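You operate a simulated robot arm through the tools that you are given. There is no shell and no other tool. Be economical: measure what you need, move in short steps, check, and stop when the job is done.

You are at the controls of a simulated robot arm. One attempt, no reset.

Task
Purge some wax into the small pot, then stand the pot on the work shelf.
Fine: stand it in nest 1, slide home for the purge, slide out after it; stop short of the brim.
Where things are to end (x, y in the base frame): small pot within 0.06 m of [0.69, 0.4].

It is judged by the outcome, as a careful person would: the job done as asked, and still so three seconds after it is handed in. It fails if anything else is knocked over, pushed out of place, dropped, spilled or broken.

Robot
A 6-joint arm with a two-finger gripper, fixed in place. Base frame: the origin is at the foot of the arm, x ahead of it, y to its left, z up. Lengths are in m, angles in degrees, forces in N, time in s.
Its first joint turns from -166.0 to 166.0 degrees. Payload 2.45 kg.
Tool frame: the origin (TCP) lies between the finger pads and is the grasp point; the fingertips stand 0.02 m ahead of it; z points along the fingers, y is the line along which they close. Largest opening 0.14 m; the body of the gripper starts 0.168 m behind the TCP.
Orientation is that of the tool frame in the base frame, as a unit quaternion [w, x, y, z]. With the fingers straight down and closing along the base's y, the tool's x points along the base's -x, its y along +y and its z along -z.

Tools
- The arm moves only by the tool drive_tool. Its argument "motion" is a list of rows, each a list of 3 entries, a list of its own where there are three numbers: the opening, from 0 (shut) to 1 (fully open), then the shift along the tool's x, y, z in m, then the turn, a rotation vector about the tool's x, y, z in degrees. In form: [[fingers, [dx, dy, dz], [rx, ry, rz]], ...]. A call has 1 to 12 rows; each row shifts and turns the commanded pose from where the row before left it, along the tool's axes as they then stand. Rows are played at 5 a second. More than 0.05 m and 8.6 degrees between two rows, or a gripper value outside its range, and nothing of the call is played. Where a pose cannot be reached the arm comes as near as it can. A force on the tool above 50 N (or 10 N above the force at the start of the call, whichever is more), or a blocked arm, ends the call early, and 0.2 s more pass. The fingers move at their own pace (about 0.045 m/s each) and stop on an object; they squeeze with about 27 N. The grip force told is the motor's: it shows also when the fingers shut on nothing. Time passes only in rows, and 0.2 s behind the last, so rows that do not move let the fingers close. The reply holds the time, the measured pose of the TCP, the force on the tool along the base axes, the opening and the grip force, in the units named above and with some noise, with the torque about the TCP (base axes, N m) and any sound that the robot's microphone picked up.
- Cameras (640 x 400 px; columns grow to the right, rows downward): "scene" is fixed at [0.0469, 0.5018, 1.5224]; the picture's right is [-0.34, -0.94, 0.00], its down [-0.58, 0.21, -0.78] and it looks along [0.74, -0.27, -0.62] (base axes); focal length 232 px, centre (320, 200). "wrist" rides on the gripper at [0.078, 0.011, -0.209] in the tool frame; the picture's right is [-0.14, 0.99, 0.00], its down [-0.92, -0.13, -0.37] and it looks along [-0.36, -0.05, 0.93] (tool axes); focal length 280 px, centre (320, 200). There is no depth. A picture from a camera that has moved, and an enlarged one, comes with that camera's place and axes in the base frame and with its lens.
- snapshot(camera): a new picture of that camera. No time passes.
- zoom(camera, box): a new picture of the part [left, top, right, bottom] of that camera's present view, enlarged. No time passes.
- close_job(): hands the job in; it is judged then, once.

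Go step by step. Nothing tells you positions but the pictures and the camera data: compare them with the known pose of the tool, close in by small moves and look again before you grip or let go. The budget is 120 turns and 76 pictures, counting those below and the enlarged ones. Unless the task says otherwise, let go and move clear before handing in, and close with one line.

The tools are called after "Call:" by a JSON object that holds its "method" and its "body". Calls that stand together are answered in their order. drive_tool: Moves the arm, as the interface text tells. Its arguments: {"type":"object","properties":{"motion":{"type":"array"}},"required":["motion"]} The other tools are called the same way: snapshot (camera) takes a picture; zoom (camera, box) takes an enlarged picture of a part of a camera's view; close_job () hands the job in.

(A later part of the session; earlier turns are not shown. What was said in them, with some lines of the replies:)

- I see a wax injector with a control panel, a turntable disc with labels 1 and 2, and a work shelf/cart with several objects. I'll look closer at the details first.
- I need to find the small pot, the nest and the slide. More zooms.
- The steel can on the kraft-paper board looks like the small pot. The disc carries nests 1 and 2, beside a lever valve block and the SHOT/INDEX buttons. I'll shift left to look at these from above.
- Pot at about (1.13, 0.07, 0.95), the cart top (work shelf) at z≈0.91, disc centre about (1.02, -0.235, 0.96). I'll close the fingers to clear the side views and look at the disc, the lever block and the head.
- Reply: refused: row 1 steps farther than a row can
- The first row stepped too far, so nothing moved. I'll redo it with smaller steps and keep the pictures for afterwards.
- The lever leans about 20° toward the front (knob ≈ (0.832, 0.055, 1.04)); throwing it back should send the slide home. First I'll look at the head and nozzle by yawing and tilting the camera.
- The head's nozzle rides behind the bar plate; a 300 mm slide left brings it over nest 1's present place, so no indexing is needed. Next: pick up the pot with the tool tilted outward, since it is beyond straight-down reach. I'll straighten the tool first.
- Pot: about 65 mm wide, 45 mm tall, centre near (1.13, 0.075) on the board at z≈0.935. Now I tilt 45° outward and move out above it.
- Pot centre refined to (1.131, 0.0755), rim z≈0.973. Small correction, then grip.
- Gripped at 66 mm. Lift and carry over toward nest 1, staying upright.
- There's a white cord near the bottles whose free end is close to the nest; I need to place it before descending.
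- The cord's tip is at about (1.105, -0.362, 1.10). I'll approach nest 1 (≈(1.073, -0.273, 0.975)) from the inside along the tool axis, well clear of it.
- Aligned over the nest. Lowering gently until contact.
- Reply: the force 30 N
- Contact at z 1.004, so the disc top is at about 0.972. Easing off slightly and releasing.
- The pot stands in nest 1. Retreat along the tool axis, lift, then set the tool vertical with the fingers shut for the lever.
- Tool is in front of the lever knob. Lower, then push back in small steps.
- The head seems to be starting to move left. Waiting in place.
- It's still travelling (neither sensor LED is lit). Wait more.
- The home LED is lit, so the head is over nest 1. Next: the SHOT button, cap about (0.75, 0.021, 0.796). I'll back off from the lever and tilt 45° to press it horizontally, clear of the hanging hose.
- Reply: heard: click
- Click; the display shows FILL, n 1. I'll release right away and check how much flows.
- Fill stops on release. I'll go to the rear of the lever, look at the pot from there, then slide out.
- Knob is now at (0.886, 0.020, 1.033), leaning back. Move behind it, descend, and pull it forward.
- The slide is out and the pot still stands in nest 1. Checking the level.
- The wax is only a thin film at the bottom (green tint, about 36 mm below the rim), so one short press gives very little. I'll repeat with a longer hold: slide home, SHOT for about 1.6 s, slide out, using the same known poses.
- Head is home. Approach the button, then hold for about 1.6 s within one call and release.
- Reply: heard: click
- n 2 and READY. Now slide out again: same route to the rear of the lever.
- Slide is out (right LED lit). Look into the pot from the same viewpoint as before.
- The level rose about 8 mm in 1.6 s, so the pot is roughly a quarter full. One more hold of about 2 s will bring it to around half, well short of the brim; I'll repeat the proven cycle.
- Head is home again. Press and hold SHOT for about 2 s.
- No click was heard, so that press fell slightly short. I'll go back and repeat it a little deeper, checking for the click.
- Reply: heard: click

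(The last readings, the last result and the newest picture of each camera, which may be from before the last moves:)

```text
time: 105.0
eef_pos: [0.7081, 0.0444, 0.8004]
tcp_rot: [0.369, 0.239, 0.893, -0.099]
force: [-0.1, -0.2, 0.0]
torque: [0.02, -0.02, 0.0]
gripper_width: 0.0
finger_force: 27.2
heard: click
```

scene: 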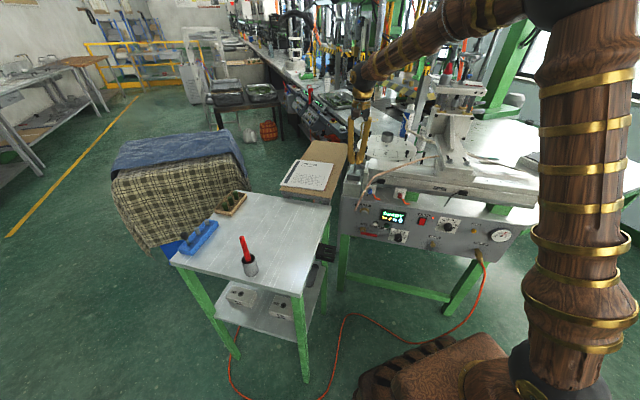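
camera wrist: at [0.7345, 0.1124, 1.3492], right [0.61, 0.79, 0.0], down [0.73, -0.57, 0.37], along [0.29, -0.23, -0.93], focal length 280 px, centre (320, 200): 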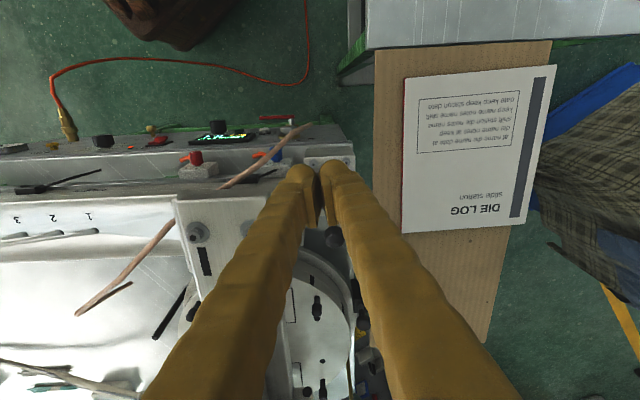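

Click heard, about 2 s held. Now slide out again.

Call:
{"method": "drive_tool", "body": {"motion": [[0, [0.018, 0, -0.018], [0, 0, 0]], [0, [0.018, 0, -0.018], [0, 0, 0]], [0, [-0.03, 0, -0.03], [0, 0, 0]], [0, [-0.03, 0, -0.03], [0, 0, 0]], [0, [-0.03, 0, -0.03], [0, 0, 0]], [0, [-0.03, 0, -0.03], [0, 0, 0]], [0, [-0.03, 0, -0.03], [0, 0, 0]], [0, [-0.03, 0, -0.03], [0, 0, 0]], [0, [-0.03, 0, -0.03], [0, 0, 0]], [0, [-0.03, 0, -0.03], [0, 0, 0]]]}}

Call:
{"method": "drive_tool", "body": {"motion": [[0, [0, 0, 0], [0, 7.5, 0]], [0, [0, 0, 0], [0, 7.5, 0]], [0, [0, 0, 0], [0, 7.5, 0]], [0, [0, 0, 0], [0, 7.5, 0]], [0, [0, 0, 0], [0, 7.5, 0]], [0, [0, 0, 0], [0, 7.5, 0]], [0, [-0.04, 0.02, 0], [0, 0, 0]], [0, [-0.04, 0.02, 0], [0, 0, 0]], [0, [-0.04, 0.02, 0], [0, 0, 0]]]}}

Call:
{"method": "drive_tool", "body": {"motion": [[0, [-0.037, 0.002, 0], [0, 0, 0]], [0, [-0.037, 0.002, 0], [0, 0, 0]], [0, [-0.037, 0.002, 0], [0, 0, 0]], [0, [-0.037, 0.002, 0], [0, 0, 0]], [0, [0, 0, 0.035], [0, 0, 0]], [0, [0, 0, 0.035], [0, 0, 0]], [0, [0, 0, 0.034], [0, 0, 0]]]}}

```text
time: 107.2
eef_pos: [0.6649, 0.0728, 1.1392]
tcp_rot: [0.37, 0.239, 0.892, -0.099]
force: [-1.0, -0.7, -0.3]
torque: [0.0, 0.0, 0.02]
gripper_width: 0.0
finger_force: 26.9
```

```text
time: 109.2
eef_pos: [0.8, 0.0648, 1.1407]
tcp_rot: [0.0, 0.259, 0.966, 0.0]
force: [-0.1, -0.1, 1.1]
torque: [-0.01, -0.02, 0.02]
gripper_width: 0.0002
finger_force: 27.0
```

```text
time: 110.8
eef_pos: [0.93, -0.003, 1.0362]
tcp_rot: [0.0, 0.259, 0.966, 0.0]
force: [-0.2, -0.5, 0.1]
torque: [-0.01, 0.0, 0.02]
gripper_width: 0.0002
finger_force: 26.7
```

Call:
{"method": "drive_tool", "body": {"motion": [[0, [0.015, 0, 0], [0, 0, 0]], [0, [0.015, 0, 0], [0, 0, 0]], [0, [0.012, 0, 0], [0, 0, 0]], [0, [0.012, 0, 0], [0, 0, 0]], [0, [0.013, 0, 0], [0, 0, 0]], [0, [-0.015, 0, 0], [0, 0, 0]], [0, [-0.016, 0, 0], [0, 0, 0]]]}}

Call:
{"method": "drive_tool", "body": {"motion": [[0, [0, 0, -0.04], [0, 0, 0]], [0, [0, 0, -0.045], [0, 0, 0]], [0, [0, 0, -0.045], [0, 0, 0]], [0, [0, 0, -0.04], [0, 0, 0]], [0.8, [0, 0, -0.04], [0, 0, 0]], [0.8, [0, 0, -0.035], [0, 0, 0]], [0.8, [0, 0, 0], [0, 0, 0]], [0.8, [0, 0, 0], [0, 0, 0]], [0.8, [0, 0, 0], [0, 0, 0]], [0.8, [0, 0, 0], [0, 0, 0]], [0.8, [0, 0, 0], [0, 0, 0]], [0.8, [0, 0, 0], [0, 0, 0]]]}}

Call:
{"method": "drive_tool", "body": {"motion": [[0.8, [0, 0, 0], [0, 0, 0]], [0.8, [0, 0, 0], [0, 0, 0]], [0.8, [0, 0, 0], [0, 0, 0]], [0.8, [0, 0, 0], [0, 0, 0]], [0.8, [0, 0, 0], [0, 0, 0]], [0.8, [0, 0, 0], [0, 0, 0]], [0.8, [0, 0, 0], [0, 0, 0]], [0.8, [0, 0, 0], [0, 0, 0]], [0.8, [0, 0, 0], [0, 0, 0]]]}}

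Call:
{"method": "zoom", "body": {"camera": "scene", "box": [330, 90, 490, 230]}}

```text
time: 112.4
eef_pos: [0.8989, 0.0143, 1.0358]
tcp_rot: [0.0, 0.258, 0.966, 0.001]
force: [-0.6, 0.1, 1.1]
torque: [0.0, -0.02, -0.02]
gripper_width: 0.0
finger_force: 27.0
```

```text
time: 115.0
eef_pos: [0.8976, 0.0154, 1.2808]
tcp_rot: [0.0, 0.258, 0.966, 0.0]
force: [0.7, -0.1, 0.3]
torque: [-0.01, -0.03, -0.01]
gripper_width: 0.1119
finger_force: 0.0
```

```text
time: 117.0
eef_pos: [0.8981, 0.0146, 1.2797]
tcp_rot: [0.0, 0.259, 0.966, 0.0]
force: [0.4, 0.6, -0.5]
torque: [0.01, -0.01, -0.01]
gripper_width: 0.1119
finger_force: 0.0
```

```text
2.86 times, centred on (410, 160) of scene
camera zoom: at [0.0469, 0.5018, 1.5224], right [-0.34, -0.94, 0.0], down [-0.58, 0.21, -0.78], along [0.74, -0.27, -0.62], focal length 664 px, centre (63, 314)
```

zoom: 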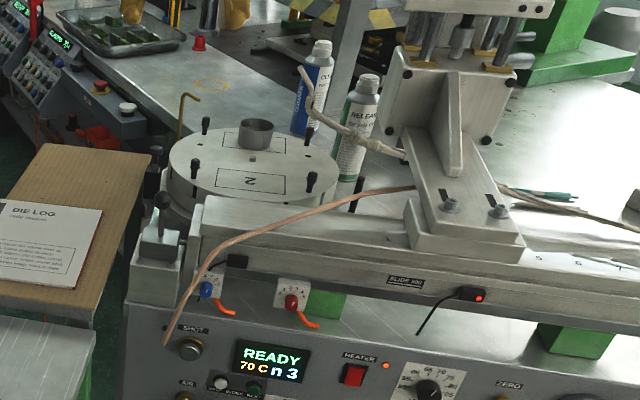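

Slide out, n 3. Look into the pot, then tilt for the pick.

Call:
{"method": "drive_tool", "body": {"motion": [[0.7, [-0.0253, -0.0335, 0], [0, 0, 0]], [0.7, [-0.0253, -0.0335, 0], [0, 0, 0]], [0.7, [-0.0253, -0.0335, 0], [0, 0, 0]], [0.7, [-0.0253, -0.0335, 0], [0, 0, 0]], [0.7, [-0.0253, -0.0335, 0], [0, 0, 0]], [0.7, [-0.0253, -0.0335, 0], [0, 0, 0]], [0.7, [0, 0, 0], [0, 0, -7.5]], [0.7, [0, 0, 0], [0, 0, -7.2]]]}}

Call:
{"method": "zoom", "body": {"camera": "wrist", "box": [310, 190, 350, 240]}}

Call:
{"method": "drive_tool", "body": {"motion": [[0.7, [0, 0, 0], [0, -7.5, 0]], [0.7, [0, 0, 0], [0, -7.5, 0]], [0.7, [0, 0, 0], [0, -7.5, 0]], [0.7, [0, 0, 0], [0, -7.5, 0]], [0.7, [0, 0, 0], [0, -7.5, 0]], [0.7, [0, 0, 0], [0, -7.5, 0]], [0.7, [0, 0, 0], [0, 0, 0]]]}}

```text
time: 118.8
eef_pos: [0.9294, -0.2374, 1.2821]
tcp_rot: [0.0, 0.133, 0.991, 0.0]
force: [0.0, -1.0, 0.5]
torque: [-0.02, 0.0, 0.02]
gripper_width: 0.0978
finger_force: 0.1
```

```text
8.00 times, centred on (330, 215) of wrist
camera zoom: at [0.8564, -0.2045, 1.4913], right [0.39, 0.92, 0.0], down [0.85, -0.37, 0.37], along [0.34, -0.15, -0.93], focal length 2243 px, centre (240, 80)
```

zoom: 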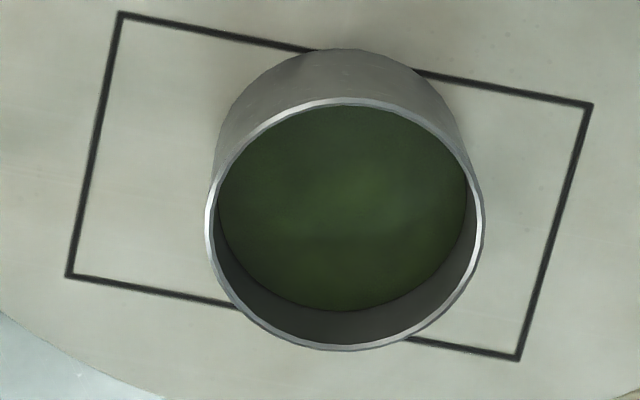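

```text
time: 120.4
eef_pos: [0.9294, -0.2345, 1.2809]
tcp_rot: [0.38, 0.123, 0.915, -0.051]
force: [0.1, 0.5, 0.3]
torque: [0.01, -0.02, 0.01]
gripper_width: 0.0983
finger_force: 0.0
```

About half full, well under the brim. Now the pick: pre-grasp, then in along the tool axis.

Call:
{"method": "drive_tool", "body": {"motion": [[0.7, [0.0175, 0.0006, 0.035], [0, 0, 0]], [0.7, [0.0175, 0.0006, 0.035], [0, 0, 0]], [0.7, [0.0175, 0.0006, 0.035], [0, 0, 0]], [0.7, [0.0175, 0.0006, 0.035], [0, 0, 0]], [0.7, [0.0175, 0.0006, 0.035], [0, 0, 0]], [0.7, [0, 0, 0], [0, 0, 0]]]}}

```text
time: 121.8
eef_pos: [0.9909, -0.2493, 1.0957]
tcp_rot: [0.379, 0.123, 0.916, -0.051]
force: [0.4, 0.7, 0.7]
torque: [0.01, 0.02, -0.02]
gripper_width: 0.0982
finger_force: 0.0
```

Call:
{"method": "drive_tool", "body": {"motion": [[0.7, [0, 0.0005, 0.0432], [0, 0, 0]], [0.7, [0, 0.0005, 0.0432], [0, 0, 0]], [0.7, [0, 0.0004, 0.0432], [0, 0, 0]], [0.7, [0, 0, 0], [0, 0, 0]]]}}

Call:
{"method": "zoom", "body": {"camera": "wrist", "box": [200, 60, 440, 240]}}

```text
time: 122.8
eef_pos: [1.078, -0.2704, 1.003]
tcp_rot: [0.379, 0.123, 0.916, -0.05]
force: [0.2, 0.0, -0.3]
torque: [0.02, -0.04, 0.01]
gripper_width: 0.0979
finger_force: 0.1
```

```text
2.22 times, centred on (320, 150) of wrist
camera zoom: at [0.8854, -0.2065, 1.0974], right [0.36, 0.93, 0.1], down [0.34, -0.23, 0.91], along [0.87, -0.29, -0.4], focal length 623 px, centre (320, 311)
```

zoom: 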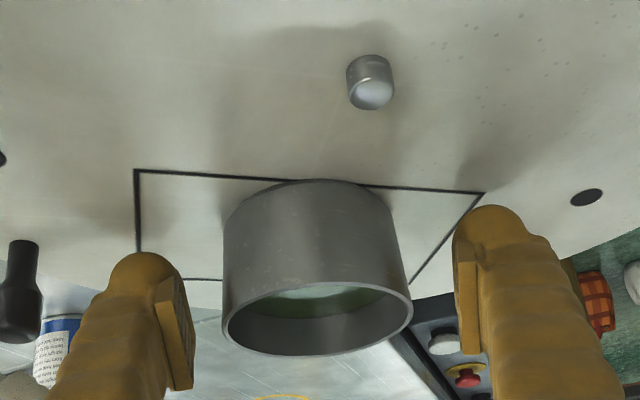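

Well aligned. Grip, then retract gently.

Call:
{"method": "drive_tool", "body": {"motion": [[0.7, [0, -0.002, 0], [0, 0, 0]], [0.3, [0, 0, 0], [0, 0, 0]], [0.3, [0, 0, 0], [0, 0, 0]], [0.3, [0, 0, 0], [0, 0, 0]], [0.3, [0, 0, 0], [0, 0, 0]], [0.3, [0, 0, 0], [0, 0, 0]], [0.3, [0, 0, 0], [0, 0, 0]]]}}

Call:
{"method": "drive_tool", "body": {"motion": [[0.3, [-0.003, 0, -0.003], [0, 0, 0]], [0.3, [-0.007, 0, -0.007], [0, 0, 0]], [0.3, [-0.01, 0, -0.015], [0, 0, 0]], [0.3, [-0.01, 0, -0.02], [0, 0, 0]], [0.3, [-0.01, 0, -0.025], [0, 0, 0]], [0.3, [-0.01, 0, -0.025], [0, 0, 0]], [0.3, [-0.01, 0, -0.025], [0, 0, 0]], [0.3, [-0.01, 0, -0.02], [0, 0, 0]], [0.3, [-0.005, 0, -0.01], [0, 0, 0]], [0.3, [0, 0, 0], [0, 0, 0]]]}}

```text
time: 124.4
eef_pos: [1.0769, -0.2729, 1.0041]
tcp_rot: [0.379, 0.123, 0.916, -0.051]
force: [-0.4, -0.2, 0.2]
torque: [-0.02, 0.0, 0.0]
gripper_width: 0.0659
finger_force: 27.1
```

```text
time: 126.6
eef_pos: [1.0262, -0.2604, 1.163]
tcp_rot: [0.38, 0.123, 0.915, -0.051]
force: [1.2, -0.1, -0.7]
torque: [-0.04, 0.0, 0.0]
gripper_width: 0.0654
finger_force: 27.1
```

Call:
{"method": "drive_tool", "body": {"motion": [[0.3, [0.005, 0.008, -0.005], [0, 0, 0]], [0.3, [0.01, 0.016, -0.01], [0, 0, 0]], [0.3, [0.015, 0.024, -0.015], [0, 0, 0]], [0.3, [0.018, 0.0295, -0.018], [0, 0, 0]], [0.3, [0.02, 0.032, -0.02], [0, 0, 0]], [0.3, [0.02, 0.032, -0.02], [0, 0, 0]], [0.3, [0.02, 0.032, -0.02], [0, 0, 0]], [0.3, [0.018, 0.0295, -0.018], [0, 0, 0]], [0.3, [0.015, 0.024, -0.015], [0, 0, 0]], [0.3, [0.012, 0.019, -0.012], [0, 0, 0]], [0.3, [0.008, 0.013, -0.008], [0, 0, 0]], [0.3, [0.005, 0.008, -0.005], [0, 0, 0]]]}}

Call:
{"method": "drive_tool", "body": {"motion": [[0.3, [0, 0, 0], [-2, 0, -2]], [0.3, [0, 0, 0], [-3, 0, -3]], [0.3, [0, 0, 0], [-4, 0, -4]], [0.3, [0, 0, 0], [-4, 0, -4]], [0.3, [0, 0, 0], [-4, 0, -4]], [0.3, [0, 0, 0], [-3, 0, -3]], [0.3, [0, 0, 0], [-1.5, 0, -1.5]], [0.3, [0, 0, 0], [0, 0, 0]]]}}

```text
time: 129.2
eef_pos: [0.8705, 0.0596, 1.162]
tcp_rot: [0.379, 0.122, 0.916, -0.05]
force: [-0.3, 0.2, -0.8]
torque: [0.02, -0.01, 0.05]
gripper_width: 0.0654
finger_force: 26.9
```

```text
time: 131.0
eef_pos: [0.8713, 0.0598, 1.1633]
tcp_rot: [0.379, -0.122, 0.916, 0.05]
force: [0.0, 0.1, -0.5]
torque: [0.01, 0.0, -0.03]
gripper_width: 0.0656
finger_force: 27.2
```

Call:
{"method": "drive_tool", "body": {"motion": [[0.3, [0.002, 0.0113, -0.002], [0, 0, 0]], [0.3, [0.0036, 0.0226, -0.0036], [0, 0, 0]], [0.3, [0.0054, 0.0338, -0.0054], [0, 0, 0]], [0.3, [0.0066, 0.0414, -0.0066], [0, 0, 0]], [0.3, [0.0072, 0.0451, -0.0072], [0, 0, 0]], [0.3, [0.0072, 0.0451, -0.0072], [0, 0, 0]], [0.3, [0.0072, 0.0451, -0.0072], [0, 0, 0]], [0.3, [0.0066, 0.0414, -0.0066], [0, 0, 0]], [0.3, [0.0054, 0.0338, -0.0054], [0, 0, 0]], [0.3, [0.0042, 0.0263, -0.0042], [0, 0, 0]], [0.3, [0.003, 0.0188, -0.003], [0, 0, 0]], [0.3, [0.0018, 0.0113, -0.0018], [0, 0, 0]]]}}

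Call:
{"method": "snapshot", "body": {"camera": "scene"}}

```text
time: 133.6
eef_pos: [0.6935, 0.398, 1.1601]
tcp_rot: [0.378, -0.12, 0.917, 0.048]
force: [0.1, 0.1, -0.2]
torque: [0.0, 0.0, 0.02]
gripper_width: 0.0653
finger_force: 27.3
```

```text
3 pictures are left
```

scene: 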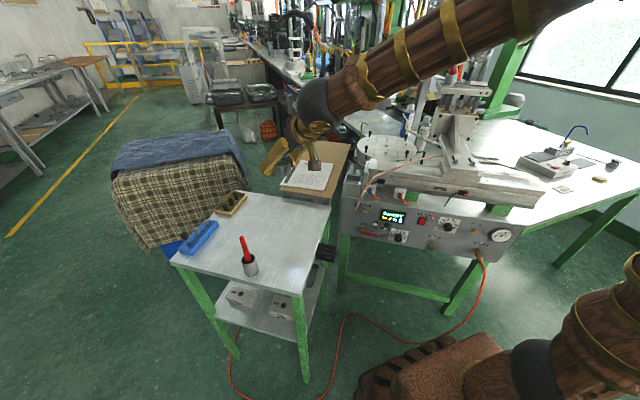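

Over the free part of the work shelf. Lowering to just above, then by small steps to contact.

Call:
{"method": "drive_tool", "body": {"motion": [[0.3, [0.007, 0, 0.007], [0, 0, 0]], [0.3, [0.014, 0, 0.014], [0, 0, 0]], [0.3, [0.02, 0, 0.02], [0, 0, 0]], [0.3, [0.02, 0, 0.02], [0, 0, 0]], [0.3, [0.02, 0, 0.02], [0, 0, 0]], [0.3, [0.02, 0, 0.02], [0, 0, 0]], [0.3, [0.018, 0, 0.018], [0, 0, 0]], [0.3, [0.012, 0, 0.012], [0, 0, 0]], [0.3, [0.006, 0, 0.006], [0, 0, 0]], [0.3, [0, 0, 0], [0, 0, 0]]]}}

Call:
{"method": "zoom", "body": {"camera": "scene", "box": [240, 165, 344, 245]}}

```text
time: 135.8
eef_pos: [0.6911, 0.3998, 0.9701]
tcp_rot: [0.379, -0.122, 0.916, 0.05]
force: [0.4, -0.1, -1.4]
torque: [-0.02, -0.01, 0.01]
gripper_width: 0.0654
finger_force: 26.9
```

```text
5.00 times, centred on (292, 205) of scene
camera zoom: at [0.0469, 0.5018, 1.5224], right [-0.34, -0.94, 0.0], down [-0.58, 0.21, -0.78], along [0.74, -0.27, -0.62], focal length 1162 px, centre (460, 175)
```

zoom: 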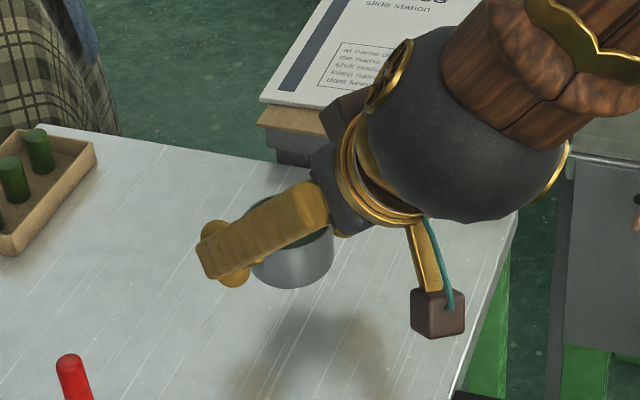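

Call:
{"method": "drive_tool", "body": {"motion": [[0.3, [0.0045, 0, 0.0045], [0, 0, 0]], [0.3, [0.0045, 0, 0.0045], [0, 0, 0]], [0.3, [0.0035, 0, 0.0035], [0, 0, 0]], [0.3, [0, 0, 0], [0, 0, 0]]]}}

Call:
{"method": "drive_tool", "body": {"motion": [[0.3, [0.0014, 0, 0.0014], [0, 0, 0]], [0.3, [0.0014, 0, 0.0014], [0, 0, 0]], [0.3, [0, 0, 0], [0, 0, 0]]]}}

```text
time: 136.8
eef_pos: [0.6918, 0.4014, 0.9518]
tcp_rot: [0.379, -0.121, 0.916, 0.05]
force: [0.4, 0.5, -1.0]
torque: [0.0, 0.04, -0.01]
gripper_width: 0.0652
finger_force: 27.3
```

```text
time: 137.6
eef_pos: [0.6902, 0.4012, 0.9473]
tcp_rot: [0.38, -0.121, 0.916, 0.05]
force: [0.0, -0.1, -0.2]
torque: [-0.01, 0.05, 0.02]
gripper_width: 0.0651
finger_force: 27.5
```

Call:
{"method": "drive_tool", "body": {"motion": [[0.3, [0.0014, 0, 0.0014], [0, 0, 0]], [0.3, [0.0014, 0, 0.0014], [0, 0, 0]], [0.3, [0, 0, 0], [0, 0, 0]]]}}

Call:
{"method": "drive_tool", "body": {"motion": [[0.3, [0.0014, 0, 0.0014], [0, 0, 0]], [0.3, [0, 0, 0], [0, 0, 0]]]}}

Call:
{"method": "drive_tool", "body": {"motion": [[0.3, [0.0014, 0, 0.0014], [0, 0, 0]], [0.3, [0, 0, 0], [0, 0, 0]]]}}

```text
time: 138.4
eef_pos: [0.691, 0.4016, 0.9434]
tcp_rot: [0.379, -0.121, 0.916, 0.049]
force: [-0.1, 0.0, -0.7]
torque: [0.0, -0.01, 0.01]
gripper_width: 0.0651
finger_force: 27.0
```

```text
time: 139.0
eef_pos: [0.6912, 0.4013, 0.9423]
tcp_rot: [0.38, -0.122, 0.916, 0.05]
force: [-0.5, -0.7, -0.8]
torque: [0.02, -0.02, 0.01]
gripper_width: 0.0653
finger_force: 27.1
```

```text
time: 139.6
eef_pos: [0.6902, 0.4021, 0.9393]
tcp_rot: [0.38, -0.121, 0.916, 0.05]
force: [0.0, 0.6, -1.8]
torque: [0.02, 0.0, -0.01]
gripper_width: 0.0652
finger_force: 27.1
```

Call:
{"method": "drive_tool", "body": {"motion": [[0.3, [0.0014, 0, 0.0014], [0, 0, 0]], [0.3, [0, 0, 0], [0, 0, 0]]]}}

Call:
{"method": "drive_tool", "body": {"motion": [[0.3, [0.0014, 0, 0.0014], [0, 0, 0]], [0.3, [0, 0, 0], [0, 0, 0]]]}}

Call:
{"method": "drive_tool", "body": {"motion": [[0.3, [0.0014, 0, 0.0014], [0, 0, 0]], [0.3, [0, 0, 0], [0, 0, 0]]]}}

```text
time: 140.2
eef_pos: [0.6907, 0.402, 0.9383]
tcp_rot: [0.38, -0.121, 0.916, 0.05]
force: [0.3, -0.2, -1.3]
torque: [-0.01, 0.0, 0.01]
gripper_width: 0.0651
finger_force: 26.9
```

```text
time: 140.8
eef_pos: [0.6911, 0.4017, 0.9356]
tcp_rot: [0.379, -0.122, 0.916, 0.05]
force: [-0.2, -0.7, -0.9]
torque: [0.0, 0.02, -0.02]
gripper_width: 0.0651
finger_force: 26.9
```

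```text
time: 141.4
eef_pos: [0.6909, 0.4012, 0.9339]
tcp_rot: [0.379, -0.121, 0.916, 0.051]
force: [0.6, 0.7, -1.1]
torque: [-0.01, -0.01, 0.02]
gripper_width: 0.0651
finger_force: 26.8
```

Call:
{"method": "drive_tool", "body": {"motion": [[0.3, [0.0014, 0, 0.0014], [0, 0, 0]], [0.3, [0.0007, 0, 0.0007], [0, 0, 0]], [0.3, [0, 0, 0], [0, 0, 0]]]}}

Call:
{"method": "zoom", "body": {"camera": "scene", "box": [270, 200, 318, 236]}}

```text
time: 142.2
eef_pos: [0.6907, 0.4011, 0.9308]
tcp_rot: [0.38, -0.121, 0.916, 0.051]
force: [-0.4, 0.3, -1.1]
torque: [-0.01, 0.04, 0.01]
gripper_width: 0.0654
finger_force: 27.3
```

```text
11.11 times, centred on (294, 218) of scene
camera zoom: at [0.0469, 0.5018, 1.5224], right [-0.34, -0.94, 0.0], down [-0.58, 0.21, -0.78], along [0.74, -0.27, -0.62], focal length 2583 px, centre (609, 0)
```

zoom: 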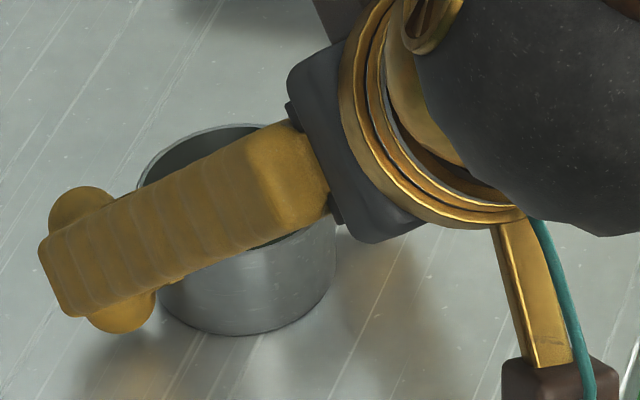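

Close, still no contact. Continue in small steps.

Call:
{"method": "drive_tool", "body": {"motion": [[0.3, [0.0014, 0, 0.0014], [0, 0, 0]], [0.3, [0.0007, 0, 0.0007], [0, 0, 0]], [0.3, [0, 0, 0], [0, 0, 0]]]}}

Call:
{"method": "drive_tool", "body": {"motion": [[0.3, [0.0014, 0, 0.0014], [0, 0, 0]], [0.3, [0, 0, 0], [0, 0, 0]]]}}

Call:
{"method": "drive_tool", "body": {"motion": [[0.3, [0.0014, 0, 0.0014], [0, 0, 0]], [0.3, [0, 0, 0], [0, 0, 0]]]}}

```text
time: 143.0
eef_pos: [0.6907, 0.4002, 0.9279]
tcp_rot: [0.38, -0.12, 0.916, 0.05]
force: [1.1, -2.3, 29.5]
torque: [0.01, 0.0, -0.18]
gripper_width: 0.0654
finger_force: 27.3
```

```text
time: 143.6
eef_pos: [0.6917, 0.4004, 0.9257]
tcp_rot: [0.379, -0.121, 0.916, 0.05]
force: [2.4, -2.3, 28.3]
torque: [0.0, 0.04, -0.06]
gripper_width: 0.0657
finger_force: 27.2
```

```text
time: 144.2
eef_pos: [0.6908, 0.4003, 0.9244]
tcp_rot: [0.379, -0.121, 0.916, 0.05]
force: [-2.0, -2.3, 28.5]
torque: [0.04, 0.07, 0.02]
gripper_width: 0.0657
finger_force: 26.2
```

Contact (about 28 N). Ease up 1 mm and release.

Call:
{"method": "drive_tool", "body": {"motion": [[0.3, [-0.0008, 0, -0.0008], [0, 0, 0]], [0.5, [0, 0, 0], [0, 0, 0]], [0.6, [0, 0, 0], [0, 0, 0]], [0.7, [0, 0, 0], [0, 0, 0]], [0.7, [0, 0, 0], [0, 0, 0]], [0.7, [0, 0, 0], [0, 0, 0]]]}}

Call:
{"method": "drive_tool", "body": {"motion": [[0.7, [0, 0, -0.02], [0, 0, 0]], [0.7, [0, 0, -0.04], [0, 0, 0]], [0.7, [0, 0, -0.045], [0, 0, 0]], [0.7, [0, 0, -0.045], [0, 0, 0]], [0.7, [-0.02, 0, -0.04], [0, 0, 0]], [0.7, [-0.02, 0, -0.04], [0, 0, 0]], [0.7, [-0.02, 0, -0.04], [0, 0, 0]], [0.7, [0, -0.04, 0], [0, 0, 0]], [0.7, [0, -0.04, 0], [0, 0, 0]], [0.7, [0, -0.04, 0], [0, 0, 0]]]}}

Call:
{"method": "snapshot", "body": {"camera": "scene"}}

```text
time: 145.6
eef_pos: [0.6908, 0.4001, 0.9248]
tcp_rot: [0.379, -0.121, 0.916, 0.05]
force: [0.4, -0.2, -0.1]
torque: [-0.01, 0.02, -0.03]
gripper_width: 0.0982
finger_force: 0.1
```

```text
time: 147.8
eef_pos: [0.5795, 0.2463, 1.1594]
tcp_rot: [0.379, -0.121, 0.916, 0.05]
force: [-0.2, -1.0, -0.7]
torque: [-0.05, -0.01, -0.05]
gripper_width: 0.0978
finger_force: 0.1
```

```text
0 pictures are left
```

scene: 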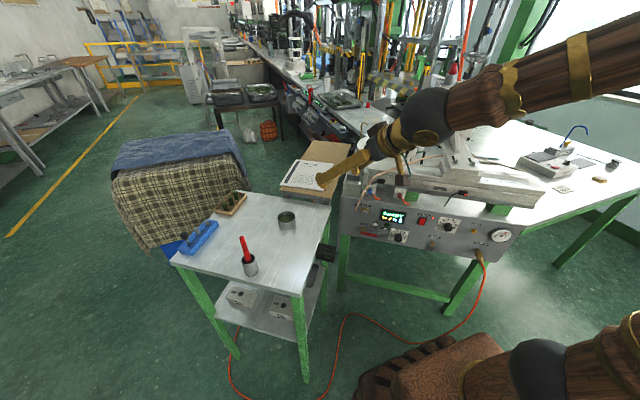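

The pot stands upright on the work shelf at about (0.69, 0.40). The slide is out, the arm is clear and nothing else has moved, so I'm handing in.

Call:
{"method": "close_job", "body": {}}

```text
The job is handed in.
```

The small pot is about half full of wax, well below the brim, and stands upright on the work shelf at about (0.69, 0.40). The slide is out, the gripper has let go and moved clear, and nothing else looked moved in the last picture.
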